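You operate a simulated robot arm through the tools that you are given. There is no shell and no other tool. Be economical: measure what you need, move in short steps, check, and stop when the job is done.

The job below is to be done with a simulated robot arm. You get a single attempt, and the scene is never put back.

Task
Grease the red terminal of the yellow block under its cap.
Fine: red cap off, black brush with grease from the tin, brush back in its pot, cap pushed home again; drop nothing. Set down upright: red cap. A coat counts when it lies all over at full strength: go over it till it gets no stronger.

The check looks at the end state, three seconds after you hand in, the way a careful person would. Anything else that was tipped, shoved, dropped, spilled or broken makes it a failure. A push-on lid holds only when it is set on centred and level and pressed home; a screw cap is set on level and turned clockwise until tight.

Robot
A 7-joint arm with a two-finger parallel gripper, fixed in place. Base frame: the origin is at the foot of the arm, x ahead of it, y to its left, z up. Readings come in mm, degrees, newtons and seconds.
Its first joint turns from -66.0 to 66.0 degrees. Payload 2.6 kg.
The tool frame sits at the grasp point between the pads (the TCP): z along the fingers, y along the line on which they close. The tips reach 30 mm beyond it. The gripper opens to 94 mm. The fingers are 28 mm wide and 10 mm thick; the gripper's body (50 by 96 mm) begins 55 mm behind the TCP.
Orientation is told as [roll, pitch, yaw] about the base's x, y, z axes, in that order, counted from this pose: with the fingers straight down and closing along the base's y, the tool's x points along the base's -x, its y along +y and its z along -z.

Tools
- The arm moves only by the tool arm_command. Its argument "steps" is a list of rows, each a list of 2 entries, a list of its own where there are three numbers: the shift along the base's x, y, z in units of 50 mm (1.0 is 50 mm), then the turn, a rotation vector about the base's x, y, z in units of 8 degrees (1.0 is 8 degrees). In form: [[[tx, ty, tz], [wx, wy, wz]], ...]. A call has 1 to 10 rows; each row shifts and turns the commanded pose from where the row before left it. "hand" is the opening, from 0 (shut) to 1 (fully open), set as the call begins (left out, the last holds). A call with a number of a shift or a turn outside -1 to 1 is refused whole. Each row takes 0.2 s and may step no farther than 50 mm and 8.6 degrees from the row before; otherwise, or with a gripper value out of range, the whole call is refused. Where a pose cannot be reached the arm comes as near as it can. A force on the tool above 40 N (or 10 N above the force at the start of the call, whichever is more), or a blocked arm, ends the call early, and 0.2 s more pass. Each finger travels about 72 mm/s and halts on what it meets, pressing with about 26 N; the grip force reading is that of the motor and also rises with nothing between the fingers. The clock runs only during rows and for 0.2 s after the last one: add rows that do not move to give the fingers time. The reply holds the time, the measured pose of the TCP, the force on the tool along the base axes, the opening and the grip force, in the units named above and with some noise, with the torque about the TCP (base axes, N m) and any sound that the robot's microphone picked up.
- Cameras (640 x 400 px; columns grow to the right, rows downward): "scene" is fixed at [-8.7, 416, 558.4]; the picture's right is [-0.99, -0.13, 0.00], its down [-0.08, 0.62, -0.78] and it looks along [0.10, -0.77, -0.63] (base axes); focal length 221 px, centre (320, 200). "wrist" rides on the gripper at [76, 14, -102] in the tool frame; the picture's right is [-0.18, 0.98, 0.00], its down [-0.75, -0.14, -0.64] and it looks along [-0.63, -0.12, 0.77] (tool axes); focal length 243 px, centre (320, 200). There is no depth. A picture from a camera that has moved, and an enlarged one, comes with that camera's place and axes in the base frame and with its lens.
- get_image(camera): a new picture of that camera. No time passes.
- enlarge(camera, box): a new picture of the part [left, top, right, bottom] of that camera's present view, enlarged. No time passes.
- hand_in(): hands the job in; it is judged then, once.

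Go step by step. Nothing tells you positions but the pictures and the camera data: compare them with the known pose of the tool, close in by small moves and look again before you grip or let go. The budget is 120 turns and 68 pictures, counting those below and the enlarged ones. Unless the task says otherwise, let go and move clear before handing in, and close with one line.

The tools are called after "Request:" by a JSON object that holds its "method" and its "body". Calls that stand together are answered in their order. arm_command: Moves the arm, as the interface text tells. Its arguments: {"type":"object","properties":{"steps":{"type":"array","items":{"type":"array"}},"hand":{"type":"number"}},"required":["steps"]} The other tools are called the same way: get_image (camera) takes a picture; enlarge (camera, box) takes an enlarged picture of a part of a camera's view; hand_in () hands the job in.

At the start:

```text
time: 0.0
tcp_pos: [352.0, -80.7, 420.2]
orientation: [0.0, 0.0, 0.1]
contact_force: [0.0, 0.1, 0.3]
wrist_torque: [0.02, 0.02, 0.0]
grip_width: 93.9
finger_force: 0.0
```

scene: 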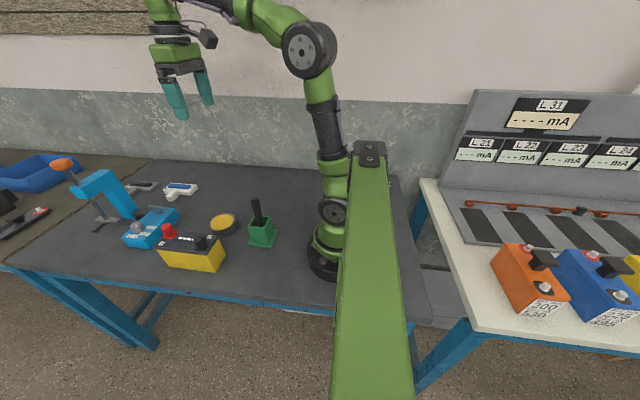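
wrist: 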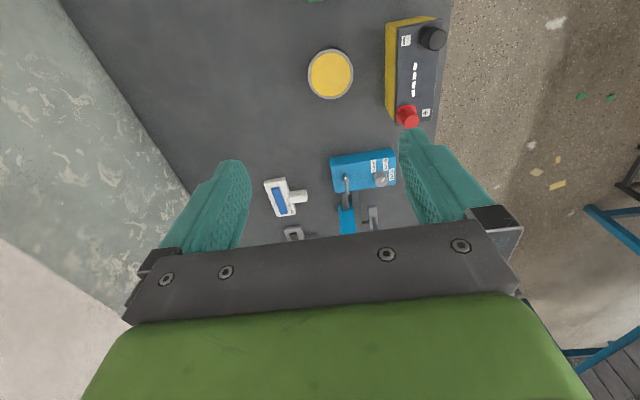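

I see the yellow block with a red cap (left in the scene view) and a black one, a tin of yellow grease, and a green pot with a black brush. I'll take closer looks to measure them.

Request:
{"method": "enlarge", "body": {"camera": "scene", "box": [120, 180, 300, 290]}}

Request:
{"method": "enlarge", "body": {"camera": "wrist", "box": [250, 0, 470, 140]}}

```text
3.56 times, centred on (210, 235) of scene
camera zoom: at [-8.7, 416.0, 558.4], right [-0.99, -0.13, 0.0], down [-0.08, 0.62, -0.78], along [0.1, -0.77, -0.63], focal length 785 px, centre (711, 76)
```

zoom: 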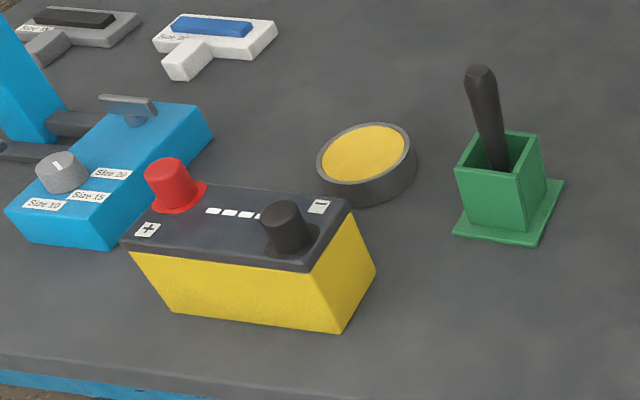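

```text
2.86 times, centred on (360, 70) of wrist
camera zoom: at [275.3, -67.2, 522.4], right [0.18, 0.98, 0.0], down [0.75, -0.14, 0.64], along [0.63, -0.12, -0.77], focal length 693 px, centre (206, 571)
```

zoom: 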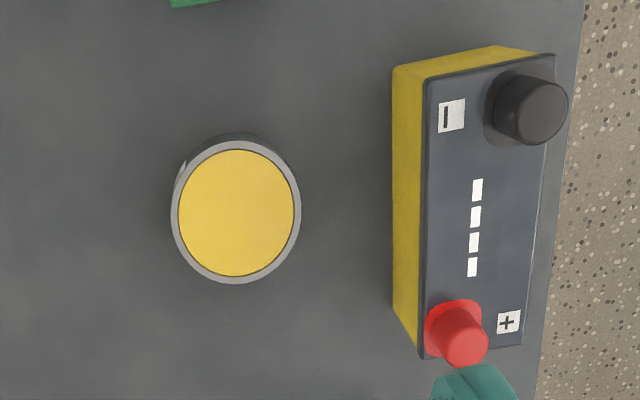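

Triangulating both views puts the table near z≈0, the block top near z≈94, the red cap at about (456, 51) with its top at about 131, and the tin at about (386, -69). I'll move above the cap and check.

Request:
{"method": "arm_command", "body": {"steps": [[[0.416, 0.527, -0.68], [0, 0, 0]], [[0.416, 0.527, -0.68], [0, 0, 0]], [[0.416, 0.527, -0.68], [0, 0, 0]], [[0.416, 0.527, -0.68], [0, 0, 0]], [[0.416, 0.527, -0.68], [0, 0, 0]]], "hand": 1}}

Request:
{"method": "get_image", "body": {"camera": "wrist"}}

Request:
{"method": "get_image", "body": {"camera": "scene"}}

```text
time: 1.2
tcp_pos: [456.6, 52.4, 248.3]
orientation: [0.0, 0.1, 0.0]
contact_force: [0.6, 0.2, -0.7]
wrist_torque: [0.01, -0.02, 0.0]
grip_width: 93.9
finger_force: 0.1
```

```text
63 pictures are left
camera wrist: at [379.4, 66.1, 351.5], right [0.18, 0.98, 0.0], down [0.75, -0.14, 0.64], along [0.63, -0.12, -0.77], focal length 243 px, centre (320, 200)
```

wrist: 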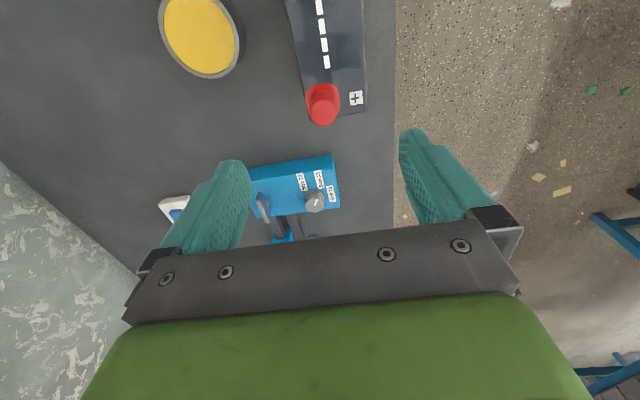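

```text
62 pictures are left
```

scene: 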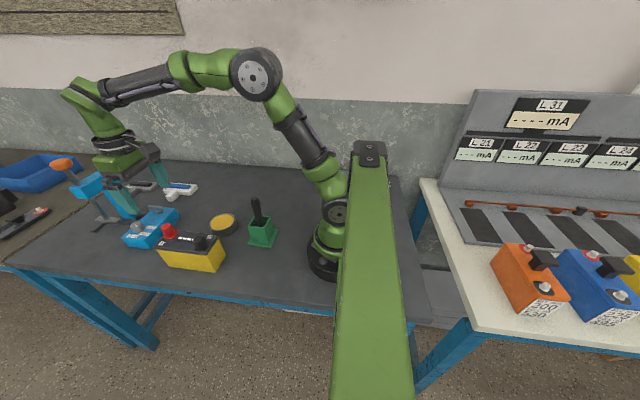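

Geometry holds. I'll enlarge the cap for a finer fix.

Request:
{"method": "enlarge", "body": {"camera": "wrist", "box": [270, 60, 390, 135]}}

Request:
{"method": "enlarge", "body": {"camera": "scene", "box": [140, 210, 220, 260]}}

```text
5.33 times, centred on (330, 98) of wrist
camera zoom: at [379.4, 66.1, 351.5], right [0.18, 0.98, 0.0], down [0.75, -0.14, 0.64], along [0.63, -0.12, -0.77], focal length 1294 px, centre (267, 747)
```

zoom: 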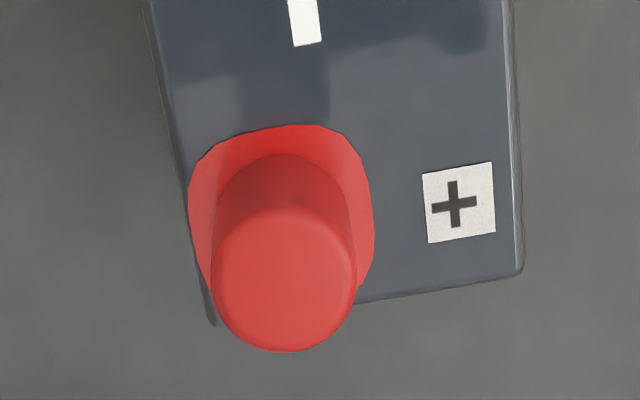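

```text
8.00 times, centred on (180, 235) of scene
camera zoom: at [-8.7, 416.0, 558.4], right [-0.99, -0.13, 0.0], down [-0.08, 0.62, -0.78], along [0.1, -0.77, -0.63], focal length 1767 px, centre (1440, -80)
```

zoom: 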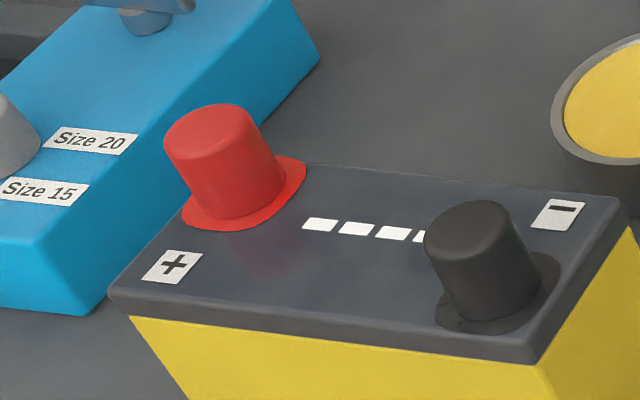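

The cap sits at about (460.5, 52.7), body 25 mm wide, flange 35 mm on the block top at z≈94. I'm descending partway with a narrower opening, then checking.

Request:
{"method": "arm_command", "body": {"steps": [[[0.075, 0.005, -0.6], [0, 0, 0]], [[0, 0, -0.6], [0, 0, 0]], [[0, 0, -0.5], [0, 0, 0]], [[0, 0, 0], [0, 0, 0]]], "hand": 0.62}}

Request:
{"method": "get_image", "body": {"camera": "wrist"}}

Request:
{"method": "enlarge", "body": {"camera": "scene", "box": [100, 180, 220, 255]}}

```text
time: 2.2
tcp_pos: [458.9, 52.5, 164.0]
orientation: [0.1, 0.0, 0.0]
contact_force: [1.0, -0.1, 0.5]
wrist_torque: [-0.01, 0.03, 0.01]
grip_width: 58.3
finger_force: 0.0
```

```text
59 pictures are left
camera wrist: at [382.7, 66.2, 267.5], right [0.18, 0.98, 0.0], down [0.75, -0.14, 0.64], along [0.63, -0.12, -0.77], focal length 243 px, centre (320, 200)
```

wrist: 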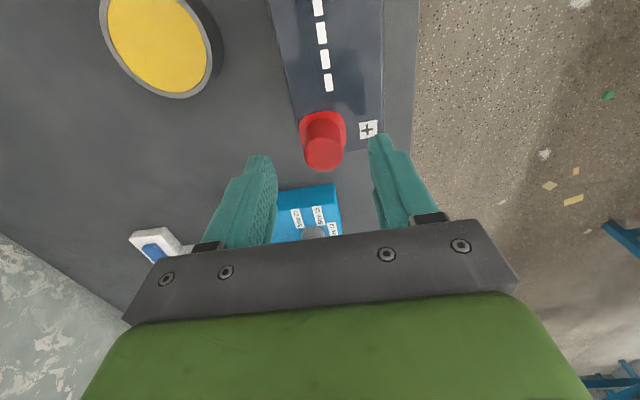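

```text
5.33 times, centred on (160, 218) of scene
camera zoom: at [-8.7, 416.0, 558.4], right [-0.99, -0.13, 0.0], down [-0.08, 0.62, -0.78], along [0.1, -0.77, -0.63], focal length 1178 px, centre (1173, 107)
```

zoom: 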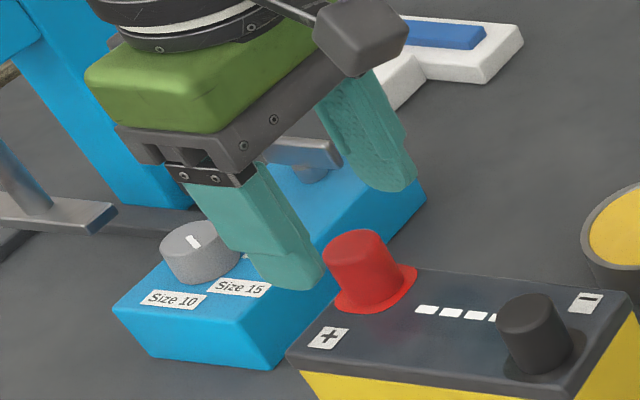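

Alignment looks good. Lowering so the tips sit just above the flange.

Request:
{"method": "arm_command", "body": {"steps": [[[0.02, 0.01, -0.35], [0, 0, 0]], [[0, 0, -0.27], [0, 0, 0]], [[0, 0, 0], [0, 0, 0]]]}}

Request:
{"method": "get_image", "body": {"camera": "wrist"}}

Request:
{"method": "enlarge", "body": {"camera": "scene", "box": [120, 195, 216, 255]}}

```text
time: 3.0
tcp_pos: [459.3, 51.7, 132.8]
orientation: [0.0, 0.0, 0.0]
contact_force: [0.4, 1.5, -0.7]
wrist_torque: [-0.04, -0.04, -0.04]
grip_width: 58.3
finger_force: 0.0
```

```text
57 pictures are left
camera wrist: at [382.9, 65.9, 235.4], right [0.18, 0.98, 0.0], down [0.75, -0.14, 0.64], along [0.63, -0.12, -0.77], focal length 243 px, centre (320, 200)
```

wrist: 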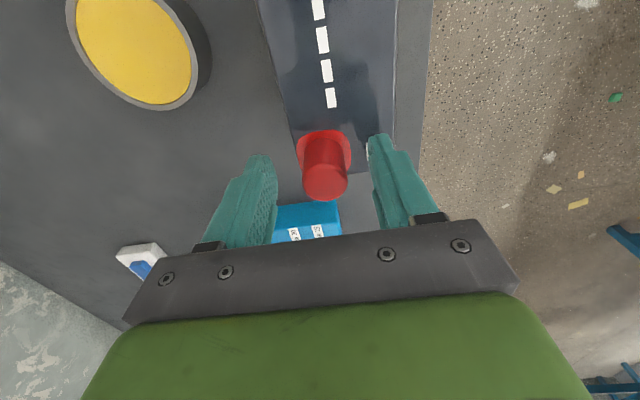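

```text
6.67 times, centred on (168, 225) of scene
camera zoom: at [-8.7, 416.0, 558.4], right [-0.99, -0.13, 0.0], down [-0.08, 0.62, -0.78], along [0.1, -0.77, -0.63], focal length 1473 px, centre (1333, 33)
```

zoom: 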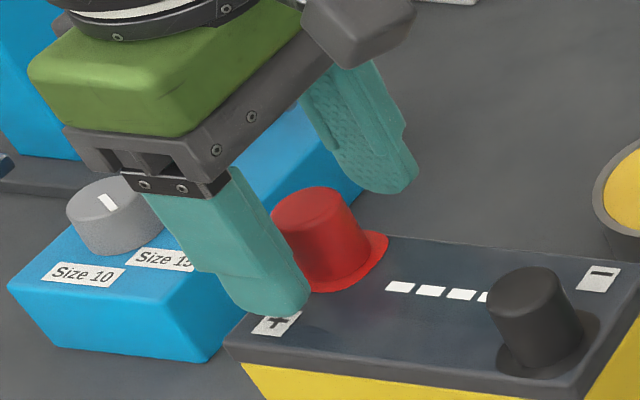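

The cap is centred between the fingers; closing.

Request:
{"method": "arm_command", "body": {"steps": [[[0, 0.01, -0.03], [0, 0, 0]], [[0, 0, 0], [0, 0, 0]], [[0, 0, 0], [0, 0, 0]], [[0, 0, 0], [0, 0, 0]]], "hand": 0}}

```text
time: 4.0
tcp_pos: [460.5, 52.0, 131.5]
orientation: [0.1, 0.0, 0.1]
contact_force: [-3.3, 7.8, 6.9]
wrist_torque: [0.45, 0.06, 0.02]
grip_width: 24.4
finger_force: 26.0
```

Gripped at 24.4 mm, with a small side load in +y. Relieving that slightly and pulling up.

Request:
{"method": "arm_command", "body": {"steps": [[[0, 0.015, 0], [0, 0, 0]], [[0, 0, 0.1], [0, 0, 0]], [[0, 0, 0.2], [0, 0, 0]], [[0, 0, 0.2], [0, 0, 0]]]}}

```text
time: 5.0
tcp_pos: [459.2, 53.0, 156.3]
orientation: [-0.1, 0.0, 0.0]
contact_force: [0.4, 0.3, -0.6]
wrist_torque: [0.0, 0.02, 0.02]
grip_width: 25.0
finger_force: 26.2
```

Request:
{"method": "arm_command", "body": {"steps": [[[0, 0, 0.8], [0, 0, 0]], [[0, 0, 0.8], [0, 0, 0]]]}}

Request:
{"method": "get_image", "body": {"camera": "wrist"}}

Request:
{"method": "enlarge", "body": {"camera": "scene", "box": [100, 170, 300, 295]}}

```text
time: 5.6
tcp_pos: [461.3, 52.4, 234.6]
orientation: [0.0, -0.1, 0.0]
contact_force: [0.0, -0.2, -0.5]
wrist_torque: [0.01, 0.02, 0.0]
grip_width: 24.6
finger_force: 25.7
```

```text
55 pictures are left
camera wrist: at [385.1, 66.9, 338.4], right [0.18, 0.98, 0.0], down [0.75, -0.14, 0.64], along [0.63, -0.12, -0.77], focal length 243 px, centre (320, 200)
```

wrist: 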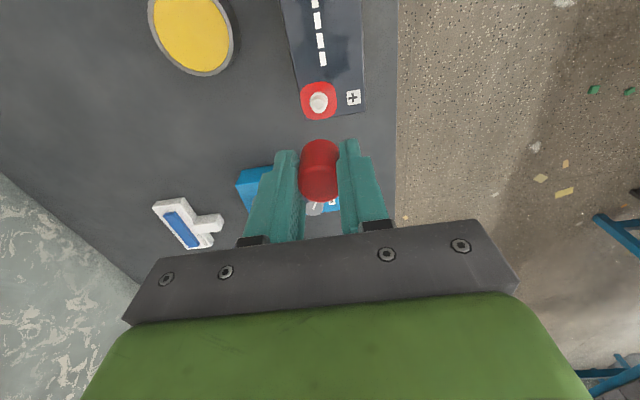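

```text
3.20 times, centred on (200, 232) of scene
camera zoom: at [-8.7, 416.0, 558.4], right [-0.99, -0.13, 0.0], down [-0.08, 0.62, -0.78], along [0.1, -0.77, -0.63], focal length 707 px, centre (704, 96)
```

zoom: 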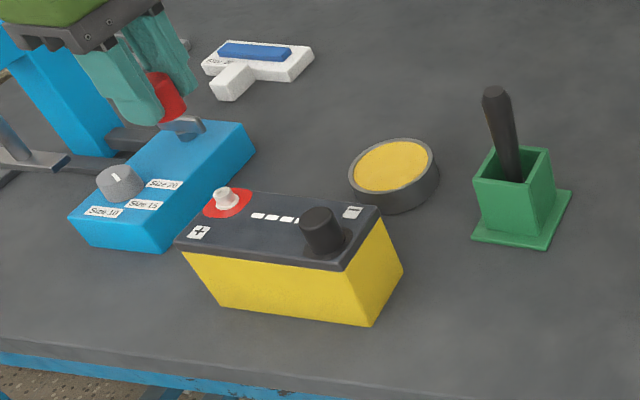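

Cap is off: it's a plain 25 mm cylinder, and the red ring and white post remain on the block. I'll set the cap down upright on the free table area at about (465, -25), approaching first.

Request:
{"method": "arm_command", "body": {"steps": [[[0.04, -0.78, 0], [0, 0, 0]], [[0.04, -0.78, 0], [0, 0, 0]], [[0, 0, -0.9], [0, 0, 0]], [[0, 0, -0.9], [0, 0, 0]], [[0, 0, -0.9], [0, 0, 0]], [[0, 0, -0.6], [0, 0, 0]], [[0, 0, 0], [0, 0, 0]]]}}

Request:
{"method": "enlarge", "body": {"camera": "scene", "box": [100, 170, 260, 270]}}

```text
time: 7.2
tcp_pos: [465.7, -25.9, 71.0]
orientation: [0.0, -0.1, 0.0]
contact_force: [0.2, 0.7, -0.9]
wrist_torque: [0.03, 0.02, 0.02]
grip_width: 25.0
finger_force: 26.0
```

```text
4.00 times, centred on (180, 220) of scene
camera zoom: at [-8.7, 416.0, 558.4], right [-0.99, -0.13, 0.0], down [-0.08, 0.62, -0.78], along [0.1, -0.77, -0.63], focal length 884 px, centre (880, 120)
```

zoom: 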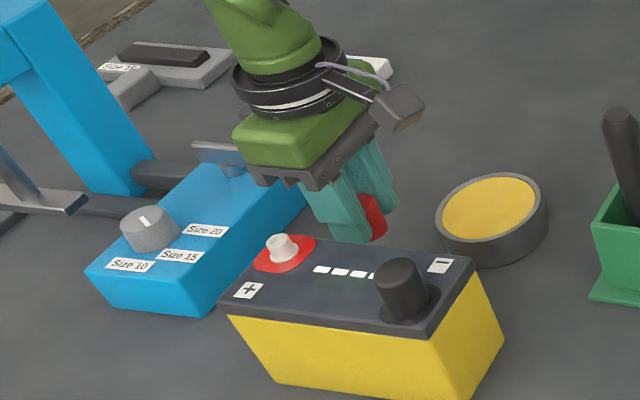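

Request:
{"method": "arm_command", "body": {"steps": [[[0, 0, -0.4], [0, 0, 0]], [[0, 0, -0.15], [0, 0, 0]], [[0, 0, 0], [0, 0, 0]]]}}

Request:
{"method": "enlarge", "body": {"camera": "wrist", "box": [220, 100, 420, 225]}}

```text
time: 8.0
tcp_pos: [465.2, -24.7, 44.6]
orientation: [0.1, 0.0, 0.0]
contact_force: [0.0, -0.3, 0.4]
wrist_torque: [0.02, -0.02, -0.01]
grip_width: 24.7
finger_force: 25.7
```

```text
3.20 times, centred on (320, 162) of wrist
camera zoom: at [388.1, -11.1, 147.5], right [0.18, 0.98, 0.0], down [0.75, -0.14, 0.64], along [0.63, -0.12, -0.77], focal length 776 px, centre (320, 320)
```

zoom: 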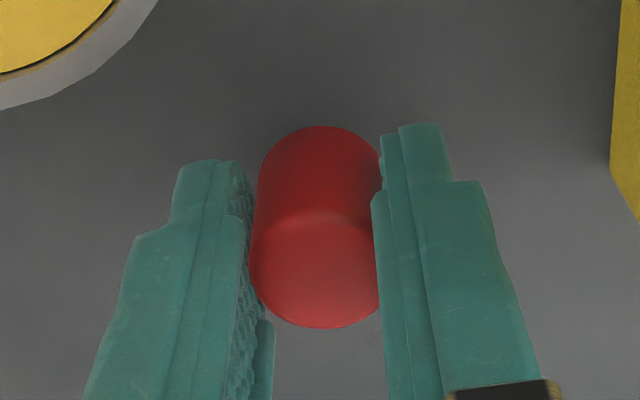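

Request:
{"method": "arm_command", "body": {"steps": [[[0, 0, -0.06], [0, 0, 0]], [[0, 0, -0.04], [0, 0, 0]], [[0, 0, 0], [0, 0, 0]]]}}

```text
time: 8.8
tcp_pos: [464.5, -25.0, 38.6]
orientation: [0.1, -0.1, 0.1]
contact_force: [-0.2, -0.2, 0.3]
wrist_torque: [0.03, -0.02, 0.01]
grip_width: 24.5
finger_force: 25.3
```

Request:
{"method": "arm_command", "body": {"steps": [[[0, 0, -0.04], [0, 0, 0]], [[0, 0, 0], [0, 0, 0]]]}}

```text
time: 9.4
tcp_pos: [464.8, -25.6, 36.8]
orientation: [0.0, 0.0, -0.1]
contact_force: [0.1, 0.1, 0.7]
wrist_torque: [0.0, 0.0, 0.02]
grip_width: 24.7
finger_force: 26.0
```

Request:
{"method": "arm_command", "body": {"steps": [[[0, 0, -0.03], [0, 0, 0]], [[0, 0, 0], [0, 0, 0]]]}}

```text
time: 10.0
tcp_pos: [466.1, -25.2, 36.2]
orientation: [0.0, 0.0, 0.1]
contact_force: [-4.3, 0.3, 9.9]
wrist_torque: [-0.02, 0.11, -0.01]
grip_width: 25.0
finger_force: 26.2
```

Contact with the table at TCP z≈36. Releasing and backing up.

Request:
{"method": "arm_command", "body": {"steps": [[[0, 0, 0.01], [0, 0, 0]], [[0, 0, 0], [0, 0, 0]], [[0, 0, 0], [0, 0, 0]]], "hand": 0.55}}

Request:
{"method": "arm_command", "body": {"steps": [[[0, 0, 0.4], [0, 0, 0]], [[0, 0, 0.9], [0, 0, 0]], [[0, 0, 0.9], [0, 0, 0]], [[0, 0, 0.9], [0, 0, 0]]]}}

Request:
{"method": "get_image", "body": {"camera": "wrist"}}

Request:
{"method": "enlarge", "body": {"camera": "scene", "box": [140, 180, 300, 280]}}

```text
time: 10.8
tcp_pos: [463.9, -25.6, 35.1]
orientation: [0.0, 0.0, 0.1]
contact_force: [0.0, 0.5, 0.3]
wrist_torque: [0.02, 0.01, 0.02]
grip_width: 51.8
finger_force: 0.0
```

```text
time: 11.8
tcp_pos: [462.8, -24.9, 192.5]
orientation: [0.1, 0.1, 0.0]
contact_force: [-0.2, -0.2, 0.6]
wrist_torque: [-0.01, -0.02, 0.0]
grip_width: 51.5
finger_force: 0.0
```

```text
51 pictures are left
camera wrist: at [386.6, -9.9, 295.2], right [0.18, 0.98, 0.0], down [0.75, -0.14, 0.64], along [0.63, -0.12, -0.77], focal length 243 px, centre (320, 200)
```

wrist: 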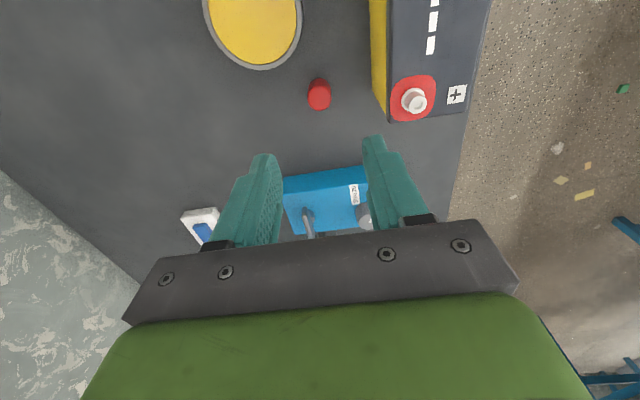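

```text
4.00 times, centred on (220, 230) of scene
camera zoom: at [-8.7, 416.0, 558.4], right [-0.99, -0.13, 0.0], down [-0.08, 0.62, -0.78], along [0.1, -0.77, -0.63], focal length 884 px, centre (720, 80)
```

zoom: 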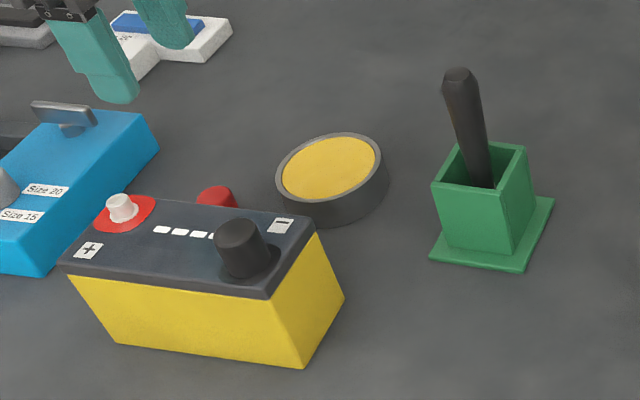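

The cap stands upright at about (464.5, -25). Next I'll look at the brush in its pot from above.

Request:
{"method": "arm_command", "body": {"steps": [[[0, 0, 0.9], [0, 0, 0]], [[-0.85, -0.06, 0.4], [0, 0, 0]], [[-0.85, -0.06, 0.4], [0, 0, 0]], [[-0.85, -0.06, 0.4], [0, 0, 0]], [[-0.85, -0.06, 0.3], [0, 0, 0]], [[-0.85, -0.06, 0], [0, 0, 0]]], "hand": 0.6}}

Request:
{"method": "get_image", "body": {"camera": "wrist"}}

Request:
{"method": "enlarge", "body": {"camera": "scene", "box": [230, 190, 294, 250]}}

Request:
{"method": "enlarge", "body": {"camera": "scene", "box": [150, 220, 214, 260]}}

```text
time: 13.2
tcp_pos: [251.0, -37.4, 310.9]
orientation: [0.0, 0.0, 0.0]
contact_force: [-0.9, -0.4, 0.3]
wrist_torque: [0.0, -0.02, -0.01]
grip_width: 56.4
finger_force: 0.0
```

```text
49 pictures are left
camera wrist: at [173.7, -24.6, 415.1], right [0.18, 0.98, 0.0], down [0.75, -0.14, 0.64], along [0.63, -0.12, -0.77], focal length 243 px, centre (320, 200)
```

wrist: 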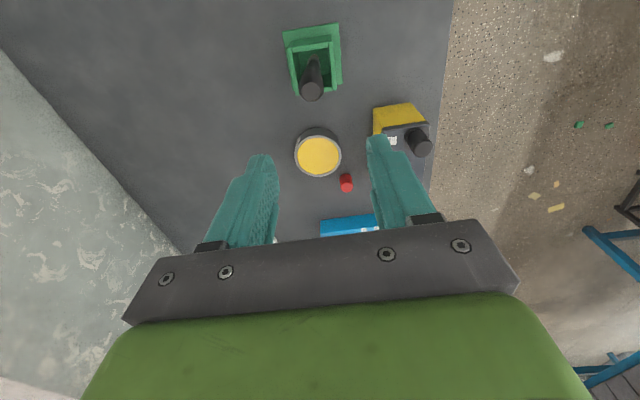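

```text
6.67 times, centred on (262, 220) of scene
camera zoom: at [-8.6, 416.0, 558.4], right [-0.99, -0.13, 0.0], down [-0.08, 0.62, -0.78], along [0.1, -0.77, -0.63], focal length 1473 px, centre (707, 67)
```

zoom: 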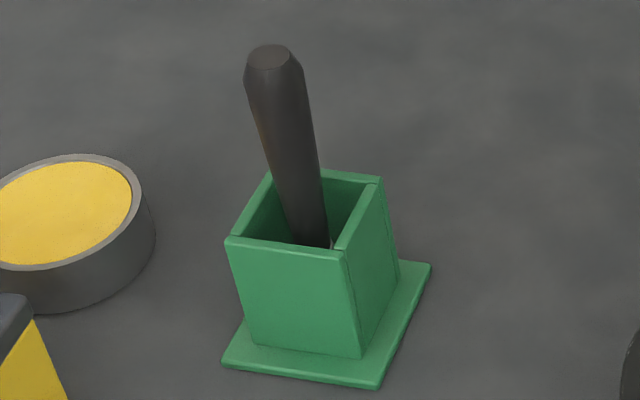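

```text
10.00 times, centred on (182, 240) of scene
camera zoom: at [-8.6, 416.0, 558.4], right [-0.99, -0.13, 0.0], down [-0.08, 0.62, -0.78], along [0.1, -0.77, -0.63], focal length 2209 px, centre (1700, -200)
```

zoom: 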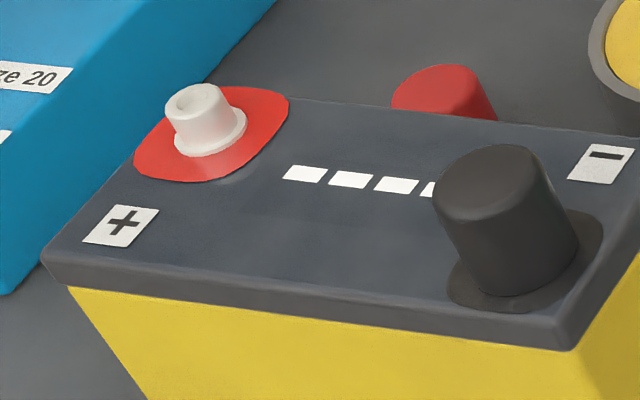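

Request:
{"method": "enlarge", "body": {"camera": "wrist", "box": [270, 10, 366, 110]}}

```text
4.00 times, centred on (318, 60) of wrist
camera zoom: at [173.7, -24.6, 415.1], right [0.18, 0.98, 0.0], down [0.75, -0.14, 0.64], along [0.63, -0.12, -0.77], focal length 970 px, centre (328, 760)
```

zoom: 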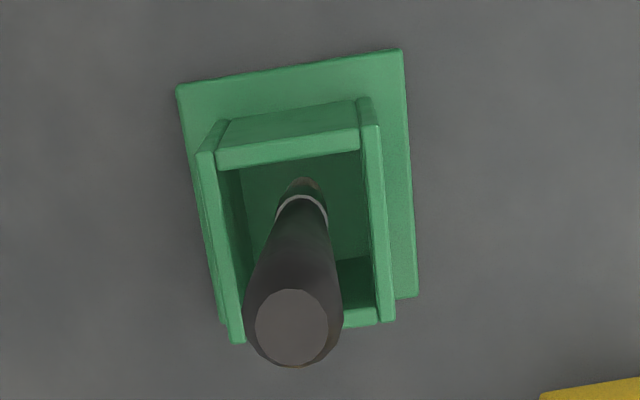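

The brush stands vertical at about (242, -47.5) with its top at z≈163 and handle about 26 mm wide; the pot rim is at z≈76. I'm moving above it to verify.

Request:
{"method": "arm_command", "body": {"steps": [[[-0.19, -0.2, -0.4], [0, 0, 0]], [[0, 0, -0.9], [0, 0, 0]], [[0, 0, -0.8], [0, 0, 0]], [[0, 0, 0], [0, 0, 0]]]}}

Request:
{"method": "get_image", "body": {"camera": "wrist"}}

Request:
{"method": "enlarge", "body": {"camera": "scene", "box": [210, 150, 306, 250]}}

```text
time: 14.2
tcp_pos: [242.7, -48.3, 206.8]
orientation: [0.0, 0.0, -0.1]
contact_force: [-0.3, -0.6, -0.8]
wrist_torque: [0.02, 0.0, 0.0]
grip_width: 56.3
finger_force: 0.0
```

```text
45 pictures are left
camera wrist: at [164.7, -34.5, 310.0], right [0.18, 0.98, 0.0], down [0.75, -0.14, 0.64], along [0.63, -0.12, -0.77], focal length 243 px, centre (320, 200)
```

wrist: 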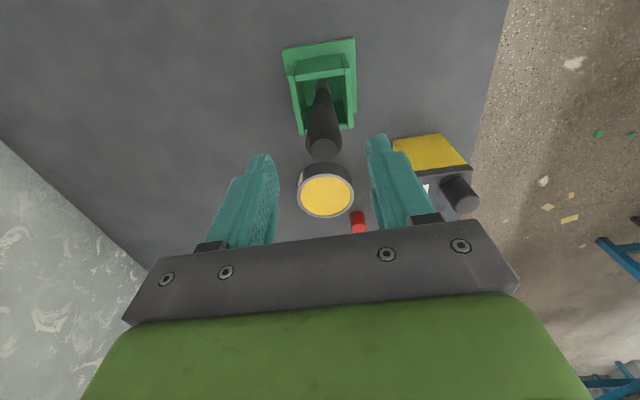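

```text
4.00 times, centred on (258, 200) of scene
camera zoom: at [-8.7, 416.0, 558.4], right [-0.99, -0.13, 0.0], down [-0.08, 0.62, -0.78], along [0.1, -0.77, -0.63], focal length 884 px, centre (568, 200)
```

zoom: 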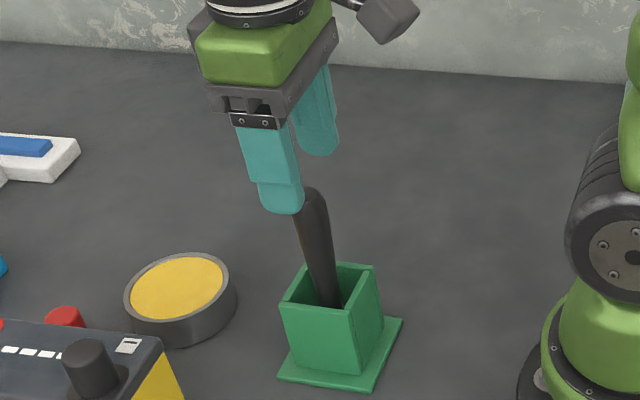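

Lined up. Descending around the handle and gripping.

Request:
{"method": "arm_command", "body": {"steps": [[[0, 0.015, -0.6], [0, 0, 0]], [[0, 0, -0.6], [0, 0, 0]], [[0, 0, -0.15], [0, 0, 0]], [[0, 0, 0], [0, 0, 0]]]}}

Request:
{"method": "enlarge", "body": {"camera": "wrist", "box": [200, 60, 440, 260]}}

```text
time: 15.2
tcp_pos: [241.1, -49.3, 137.1]
orientation: [-0.1, 0.0, 0.1]
contact_force: [-0.8, 0.1, -0.5]
wrist_torque: [0.01, -0.01, 0.01]
grip_width: 56.4
finger_force: 0.0
```

```text
2.00 times, centred on (320, 160) of wrist
camera zoom: at [164.9, -34.7, 241.5], right [0.18, 0.98, 0.0], down [0.75, -0.14, 0.64], along [0.63, -0.12, -0.77], focal length 485 px, centre (320, 280)
```

zoom: 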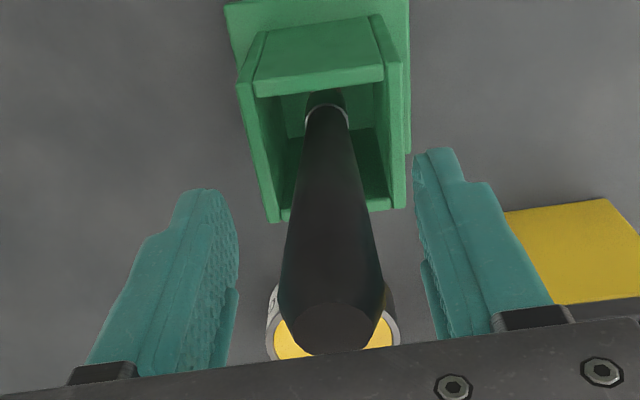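

Request:
{"method": "arm_command", "body": {"steps": [[[0.03, 0.02, 0], [0, 0, 0]], [[0, 0, 0], [0, 0, 0]], [[0, 0, 0], [0, 0, 0]], [[0, 0, 0], [0, 0, 0]]], "hand": 0}}

```text
time: 16.2
tcp_pos: [242.5, -47.9, 137.6]
orientation: [0.1, 0.0, 0.0]
contact_force: [0.3, -0.5, 0.0]
wrist_torque: [0.0, -0.01, 0.01]
grip_width: 23.9
finger_force: 26.0
```

Gripped at 23.9 mm with no side load. Lifting straight up.

Request:
{"method": "arm_command", "body": {"steps": [[[0, 0, 0.3], [0, 0, 0]], [[0, 0, 0.6], [0, 0, 0]], [[0, 0, 0.8], [0, 0, 0]], [[0, 0, 0.8], [0, 0, 0]], [[0, 0, 0.6], [0, 0, 0]], [[0, 0, 0], [0, 0, 0]]]}}

Request:
{"method": "get_image", "body": {"camera": "wrist"}}

Request:
{"method": "enlarge", "body": {"camera": "scene", "box": [200, 110, 320, 260]}}

```text
time: 17.6
tcp_pos: [244.3, -50.3, 294.8]
orientation: [-0.1, 0.0, 0.1]
contact_force: [0.9, -0.4, 1.2]
wrist_torque: [0.02, 0.03, 0.0]
grip_width: 24.1
finger_force: 25.5
```

```text
42 pictures are left
camera wrist: at [167.6, -35.2, 398.1], right [0.18, 0.98, 0.0], down [0.75, -0.14, 0.64], along [0.63, -0.12, -0.77], focal length 243 px, centre (320, 200)
```

wrist: 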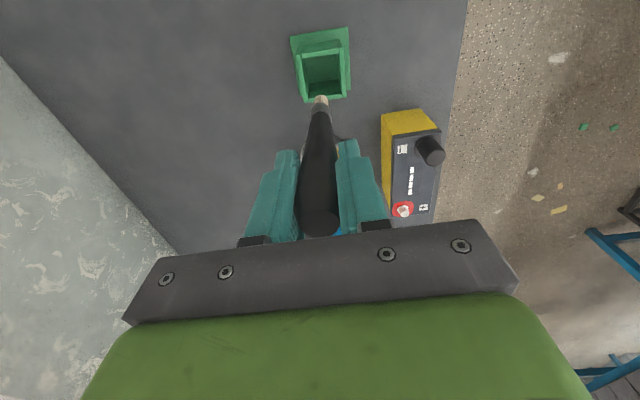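

```text
2.67 times, centred on (260, 185) of scene
camera zoom: at [-8.7, 416.0, 558.4], right [-0.99, -0.13, 0.0], down [-0.08, 0.62, -0.78], along [0.1, -0.77, -0.63], focal length 589 px, centre (480, 240)
```

zoom: 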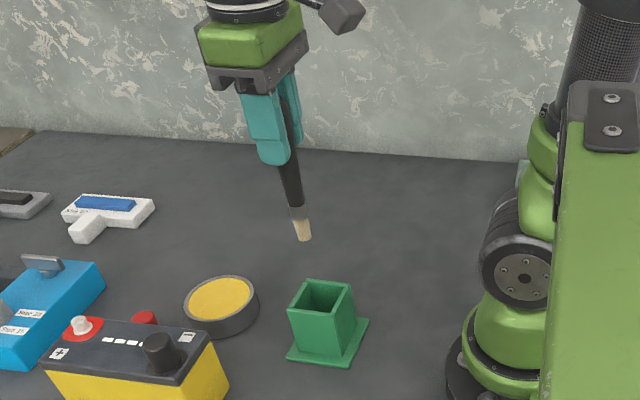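

Request:
{"method": "enlarge", "body": {"camera": "wrist", "box": [280, 70, 360, 150]}}

Request:
{"method": "enlarge", "body": {"camera": "scene", "box": [285, 130, 345, 205]}}

```text
5.00 times, centred on (320, 110) of wrist
camera zoom: at [167.6, -35.2, 398.1], right [0.18, 0.98, 0.0], down [0.75, -0.14, 0.64], along [0.63, -0.12, -0.77], focal length 1213 px, centre (320, 650)
```

zoom: 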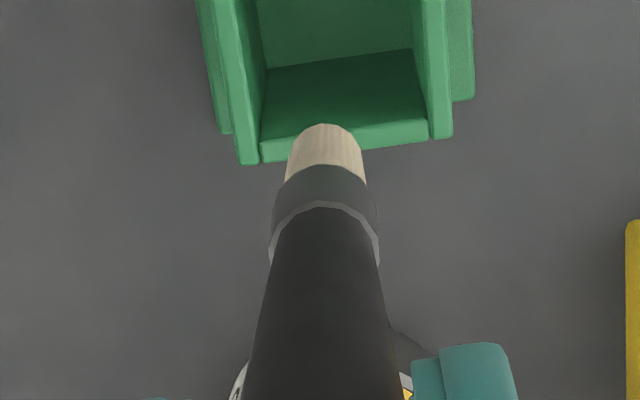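

```text
5.33 times, centred on (315, 168) of scene
camera zoom: at [-8.7, 416.0, 558.4], right [-0.99, -0.13, 0.0], down [-0.08, 0.62, -0.78], along [0.1, -0.77, -0.63], focal length 1178 px, centre (347, 373)
```

zoom: 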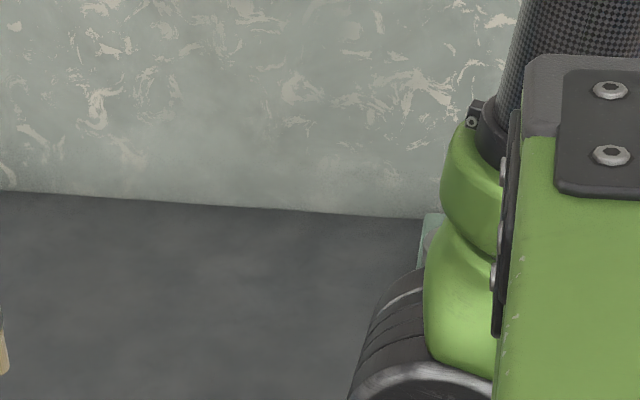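

The brush tip is about 15 mm wide, ~133 mm below the TCP and in line with it. Moving over the tin at about (386, -69) and lowering partway.

Request:
{"method": "arm_command", "body": {"steps": [[[0.945, -0.13, 0], [0, 0, 0]], [[0.945, -0.13, 0], [0, 0, 0]], [[0.945, -0.13, 0], [0, 0, 0]], [[0, 0, -0.8], [0, 0, 0]], [[0, 0, -0.8], [0, 0, 0]], [[0, 0, -0.4], [0, 0, 0]], [[0, 0, 0], [0, 0, 0]]]}}

Request:
{"method": "get_image", "body": {"camera": "wrist"}}

Request:
{"method": "enlarge", "body": {"camera": "scene", "box": [180, 170, 276, 250]}}

```text
time: 19.2
tcp_pos: [386.5, -67.3, 192.4]
orientation: [0.0, 0.1, 0.1]
contact_force: [0.7, 0.9, -0.1]
wrist_torque: [-0.01, -0.02, 0.0]
grip_width: 24.0
finger_force: 26.2
```

```text
38 pictures are left
camera wrist: at [310.6, -53.1, 295.4], right [0.18, 0.98, 0.0], down [0.75, -0.14, 0.64], along [0.63, -0.12, -0.77], focal length 243 px, centre (320, 200)
```

wrist: 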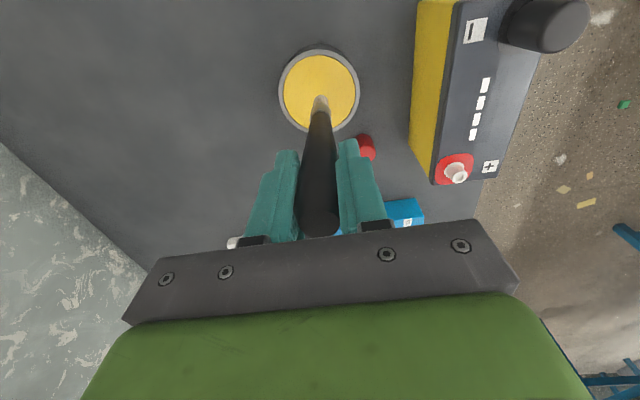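

```text
5.00 times, centred on (228, 210) of scene
camera zoom: at [-8.7, 416.0, 558.4], right [-0.99, -0.13, 0.0], down [-0.08, 0.62, -0.78], along [0.1, -0.77, -0.63], focal length 1104 px, centre (780, 150)
```

zoom: 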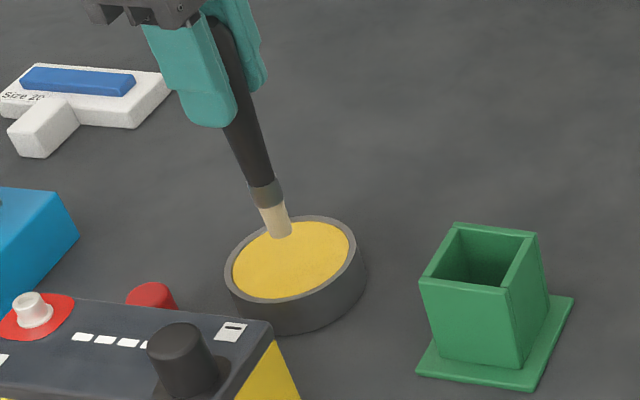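

Tip is over the grease. Lowering toward it in small steps.

Request:
{"method": "arm_command", "body": {"steps": [[[0, 0, -0.3], [0, 0, 0]], [[0, 0, -0.1], [0, 0, 0]], [[0, 0, -0.06], [0, 0, 0]], [[0, 0, 0], [0, 0, 0]]]}}

Request:
{"method": "enlarge", "body": {"camera": "scene", "box": [190, 190, 262, 240]}}

```text
time: 20.2
tcp_pos: [386.9, -66.6, 170.4]
orientation: [0.0, -0.1, 0.0]
contact_force: [-1.0, -0.9, 0.3]
wrist_torque: [-0.03, -0.02, 0.03]
grip_width: 24.1
finger_force: 26.3
```

```text
8.00 times, centred on (226, 215) of scene
camera zoom: at [-8.7, 416.0, 558.4], right [-0.99, -0.13, 0.0], down [-0.08, 0.62, -0.78], along [0.1, -0.77, -0.63], focal length 1767 px, centre (1072, 80)
```

zoom: 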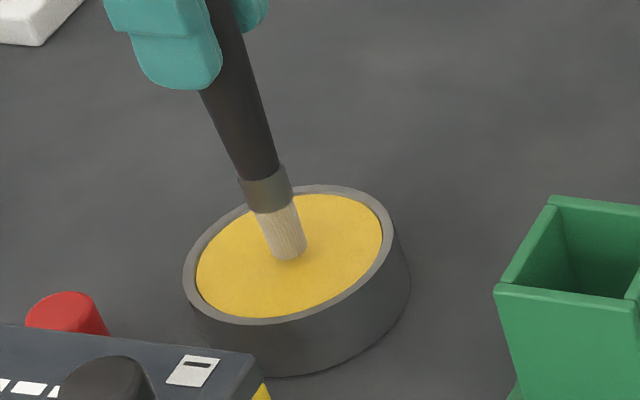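

Request:
{"method": "arm_command", "body": {"steps": [[[0, 0, -0.08], [0, 0, 0]], [[0, 0, -0.06], [0, 0, 0]], [[0, 0, 0], [0, 0, 0]]]}}

Request:
{"method": "enlarge", "body": {"camera": "scene", "box": [190, 190, 262, 240]}}

```text
time: 21.0
tcp_pos: [387.0, -66.7, 165.5]
orientation: [0.1, -0.3, -0.1]
contact_force: [-1.2, -0.3, 23.5]
wrist_torque: [0.02, 0.11, 0.03]
grip_width: 24.0
finger_force: 26.7
```

```text
8.00 times, centred on (226, 215) of scene
camera zoom: at [-8.8, 416.0, 558.4], right [-0.99, -0.13, 0.0], down [-0.08, 0.62, -0.78], along [0.1, -0.77, -0.63], focal length 1767 px, centre (1072, 80)
```

zoom: 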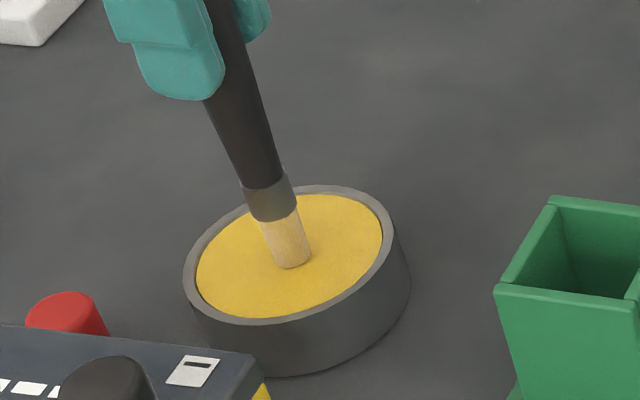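

Tip is on the grease (23 N). I'll ease off a little and wipe around gently to load the brush.

Request:
{"method": "arm_command", "body": {"steps": [[[0, 0, 0.02], [0, 0, 0]], [[0.1, 0, 0], [0, 0, 0]], [[0, 0.1, 0], [0, 0, 0]], [[-0.2, 0, 0], [0, 0, 0]], [[0, -0.2, 0], [0, 0, 0]], [[0.2, 0, 0], [0, 0, 0]], [[-0.1, 0.1, 0], [0, 0, 0]], [[0, 0, 0], [0, 0, 0]]]}}

Request:
{"method": "arm_command", "body": {"steps": [[[0, 0, 0.4], [0, 0, 0]], [[0, 0, 0.6], [0, 0, 0]], [[0, 0, 0], [0, 0, 0]]]}}

Request:
{"method": "enlarge", "body": {"camera": "scene", "box": [180, 170, 276, 240]}}

```text
time: 22.8
tcp_pos: [384.7, -67.8, 163.3]
orientation: [0.0, 0.1, 0.0]
contact_force: [0.9, -1.3, 3.1]
wrist_torque: [-0.11, -0.09, -0.01]
grip_width: 24.4
finger_force: 25.7
```

```text
time: 23.6
tcp_pos: [385.5, -69.2, 214.1]
orientation: [0.0, 0.0, 0.0]
contact_force: [-0.6, -0.5, -0.6]
wrist_torque: [-0.01, 0.01, 0.01]
grip_width: 24.3
finger_force: 26.3
```

```text
5.71 times, centred on (228, 205) of scene
camera zoom: at [-8.7, 416.0, 558.4], right [-0.99, -0.13, 0.0], down [-0.08, 0.62, -0.78], along [0.1, -0.77, -0.63], focal length 1262 px, centre (846, 171)
```

zoom: 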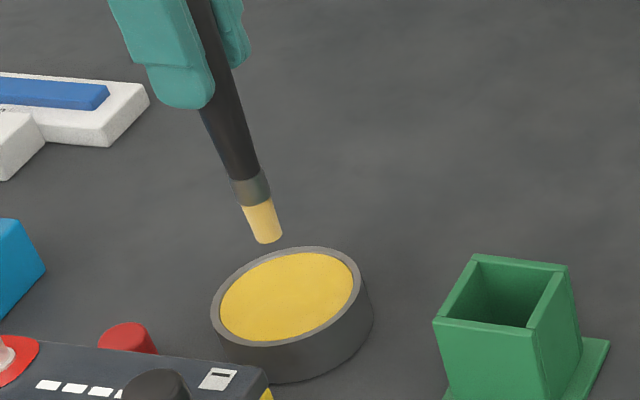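

The bristles are loaded yellow. Raising and moving over the terminal post at about (460, 52.7).

Request:
{"method": "arm_command", "body": {"steps": [[[0, 0, 0.7], [0, 0, 0]], [[0, 0, 0.7], [0, 0, 0]], [[0.49, 0.81, 0], [0, 0, 0]], [[0.49, 0.81, 0], [0, 0, 0]], [[0.49, 0.81, 0], [0, 0, 0]], [[0, 0, -0.5], [0, 0, 0]], [[0, 0, 0], [0, 0, 0]]]}}

Request:
{"method": "enlarge", "body": {"camera": "wrist", "box": [270, 60, 370, 130]}}

Request:
{"method": "enlarge", "body": {"camera": "scene", "box": [135, 195, 207, 245]}}

```text
time: 25.2
tcp_pos: [458.4, 52.4, 261.3]
orientation: [0.0, 0.0, 0.0]
contact_force: [0.0, 0.0, 0.4]
wrist_torque: [0.04, 0.0, 0.0]
grip_width: 24.4
finger_force: 26.4
```

```text
5.71 times, centred on (320, 95) of wrist
camera zoom: at [381.5, 66.7, 363.5], right [0.18, 0.98, 0.0], down [0.75, -0.14, 0.64], along [0.63, -0.12, -0.77], focal length 1386 px, centre (320, 800)
```

zoom: 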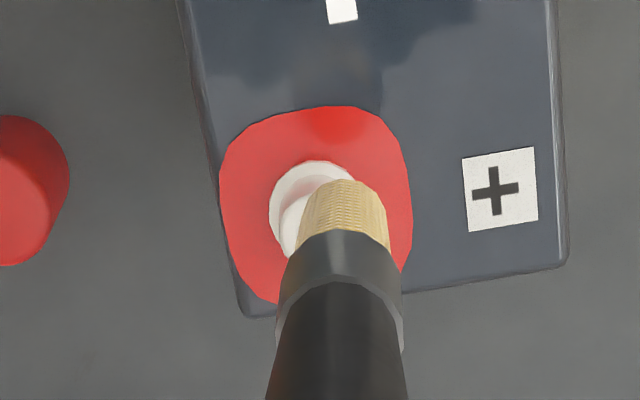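

```text
8.00 times, centred on (171, 220) of scene
camera zoom: at [-8.7, 416.0, 558.4], right [-0.99, -0.13, 0.0], down [-0.08, 0.62, -0.78], along [0.1, -0.77, -0.63], focal length 1767 px, centre (1512, 40)
```

zoom: 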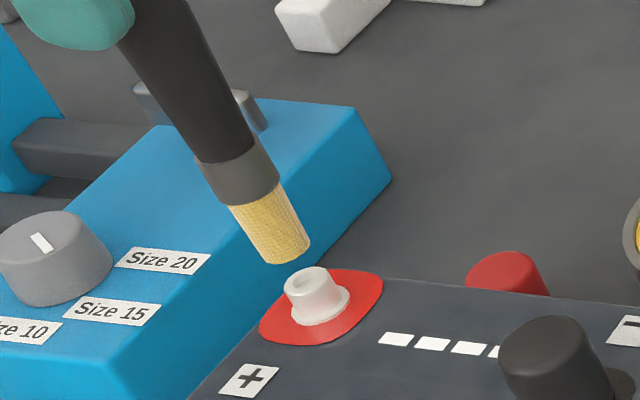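

The brush got a bit tilted in the grip when pressed: tip is at about (450, 58, 135) versus the post at (460, 50). Correcting by the relative offset and checking.

Request:
{"method": "arm_command", "body": {"steps": [[[0.18, -0.15, 0], [0, 0, 0]], [[0, 0, -0.2], [0, 0, 0]], [[0, 0, 0], [0, 0, 0]]]}}

Request:
{"method": "enlarge", "body": {"camera": "wrist", "box": [270, 60, 370, 130]}}

Request:
{"method": "enlarge", "body": {"camera": "scene", "box": [135, 195, 207, 245]}}

```text
time: 26.0
tcp_pos: [468.1, 45.5, 249.8]
orientation: [-0.1, 0.0, 0.0]
contact_force: [0.0, -0.2, -0.5]
wrist_torque: [0.01, 0.01, 0.0]
grip_width: 24.6
finger_force: 26.0
```

```text
5.71 times, centred on (320, 95) of wrist
camera zoom: at [391.2, 59.6, 352.9], right [0.18, 0.98, 0.0], down [0.75, -0.14, 0.64], along [0.63, -0.12, -0.77], focal length 1386 px, centre (320, 800)
```

zoom: 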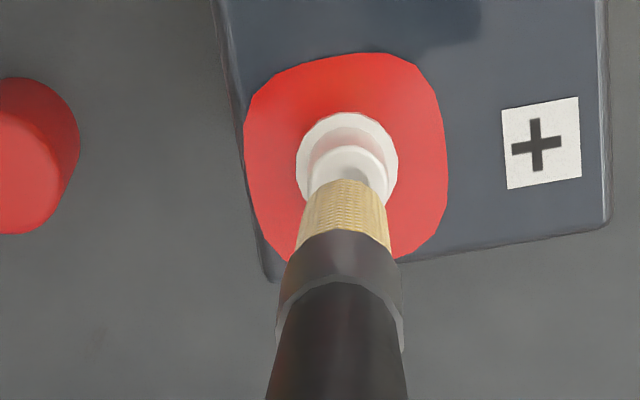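

```text
8.00 times, centred on (171, 220) of scene
camera zoom: at [-8.7, 416.0, 558.4], right [-0.99, -0.13, 0.0], down [-0.08, 0.62, -0.78], along [0.1, -0.77, -0.63], focal length 1767 px, centre (1512, 40)
```

zoom: 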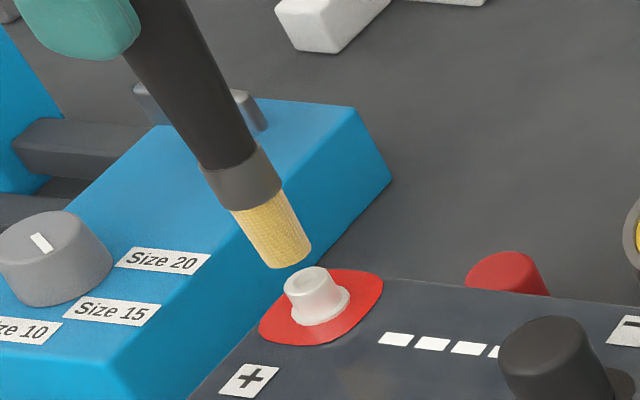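

The tip is now aligned over the post at (460.5, 50.5). Lowering gently to contact.

Request:
{"method": "arm_command", "body": {"steps": [[[0, 0, -0.12], [0, 0, 0]], [[0, 0, -0.06], [0, 0, 0]], [[0, 0, 0], [0, 0, 0]]]}}

Request:
{"method": "enlarge", "body": {"camera": "scene", "box": [135, 195, 207, 245]}}

```text
time: 26.8
tcp_pos: [468.6, 46.0, 241.0]
orientation: [0.0, 0.0, 0.0]
contact_force: [0.1, -0.5, 0.3]
wrist_torque: [-0.04, -0.01, -0.02]
grip_width: 24.4
finger_force: 26.1
```

```text
8.00 times, centred on (171, 220) of scene
camera zoom: at [-8.7, 416.0, 558.4], right [-0.99, -0.13, 0.0], down [-0.08, 0.62, -0.78], along [0.1, -0.77, -0.63], focal length 1767 px, centre (1512, 40)
```

zoom: 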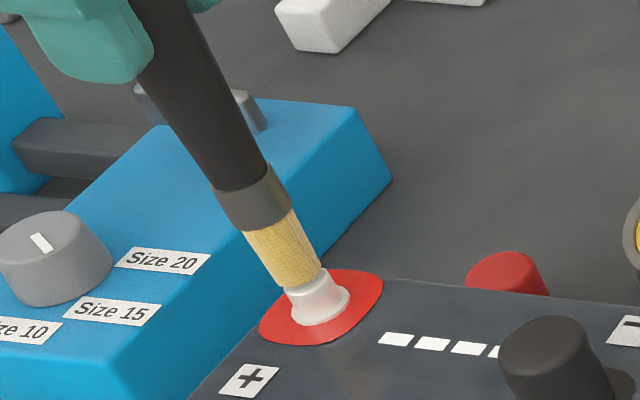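

Request:
{"method": "arm_command", "body": {"steps": [[[0, 0, -0.03], [0, 0, 0]], [[0, 0, -0.02], [0, 0, 0]], [[0, 0, 0], [0, 0, 0]]]}}

```text
time: 27.6
tcp_pos: [466.9, 45.6, 237.3]
orientation: [0.0, 0.0, 0.1]
contact_force: [0.5, 0.3, 0.9]
wrist_torque: [-0.03, -0.05, 0.0]
grip_width: 24.1
finger_force: 26.3
```

Request:
{"method": "arm_command", "body": {"steps": [[[0, 0, -0.03], [0, 0, 0]], [[0, 0, 0], [0, 0, 0]]]}}

Request:
{"method": "enlarge", "body": {"camera": "scene", "box": [145, 205, 193, 240]}}

```text
time: 28.2
tcp_pos: [468.9, 46.5, 238.7]
orientation: [-0.1, -0.2, 0.0]
contact_force: [-2.5, -0.2, 11.3]
wrist_torque: [-0.04, 0.3, 0.0]
grip_width: 24.2
finger_force: 25.7
```

```text
11.43 times, centred on (169, 222) of scene
camera zoom: at [-8.7, 416.0, 558.4], right [-0.99, -0.13, 0.0], down [-0.08, 0.62, -0.78], along [0.1, -0.77, -0.63], focal length 2525 px, centre (2046, -57)
```

zoom: 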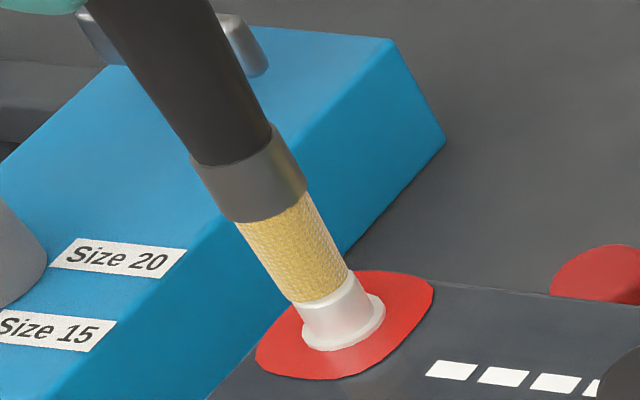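

Contact at 11 N on the post top. Stroking gently across the top in x and y.

Request:
{"method": "arm_command", "body": {"steps": [[[0.1, 0, 0], [0, 0, 0]], [[-0.2, 0, 0], [0, 0, 0]], [[0.1, 0.1, 0], [0, 0, 0]], [[0, -0.2, 0], [0, 0, 0]], [[0.08, 0.02, 0], [0, 0, 0]], [[0, 0.16, 0], [0, 0, 0]], [[-0.16, 0, 0], [0, 0, 0]], [[0, -0.16, 0], [0, 0, 0]], [[0.08, 0.08, 0], [0, 0, 0]], [[0, 0, 0], [0, 0, 0]]]}}

Request:
{"method": "arm_command", "body": {"steps": [[[0, 0, 0.3], [0, 0, 0]], [[-0.2, 0, 0.4], [0, 0, 0]], [[0, 0, 0], [0, 0, 0]]]}}

Request:
{"method": "enlarge", "body": {"camera": "scene", "box": [145, 205, 193, 240]}}

Request:
{"method": "enlarge", "body": {"camera": "wrist", "box": [270, 50, 370, 120]}}

```text
time: 30.4
tcp_pos: [470.3, 45.7, 235.8]
orientation: [0.1, 0.0, 0.0]
contact_force: [-0.4, -1.1, 3.9]
wrist_torque: [-0.1, 0.14, 0.04]
grip_width: 24.6
finger_force: 26.0
```

```text
time: 31.2
tcp_pos: [458.3, 46.3, 272.3]
orientation: [0.0, 0.0, -0.1]
contact_force: [-0.6, -0.2, -0.4]
wrist_torque: [0.03, -0.01, -0.03]
grip_width: 24.4
finger_force: 26.7
```

```text
11.43 times, centred on (169, 222) of scene
camera zoom: at [-8.7, 416.0, 558.4], right [-0.99, -0.13, 0.0], down [-0.08, 0.62, -0.78], along [0.1, -0.77, -0.63], focal length 2525 px, centre (2046, -57)
```

zoom: 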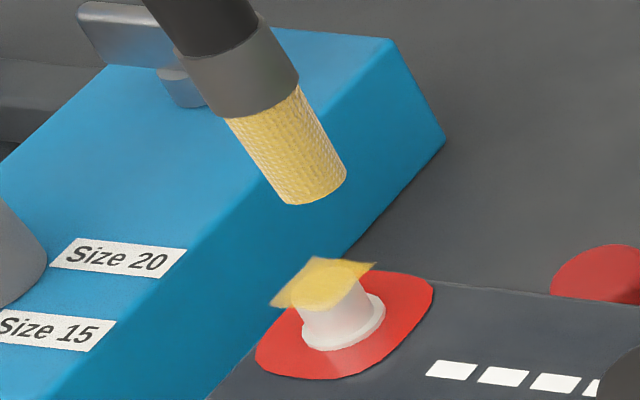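

```text
5.71 times, centred on (320, 85) of wrist
camera zoom: at [381.3, 61.0, 375.0], right [0.18, 0.98, 0.0], down [0.75, -0.14, 0.64], along [0.63, -0.12, -0.77], focal length 1386 px, centre (320, 857)
```

zoom: 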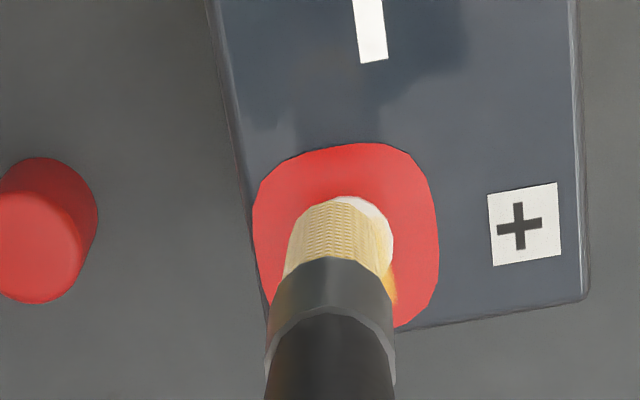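

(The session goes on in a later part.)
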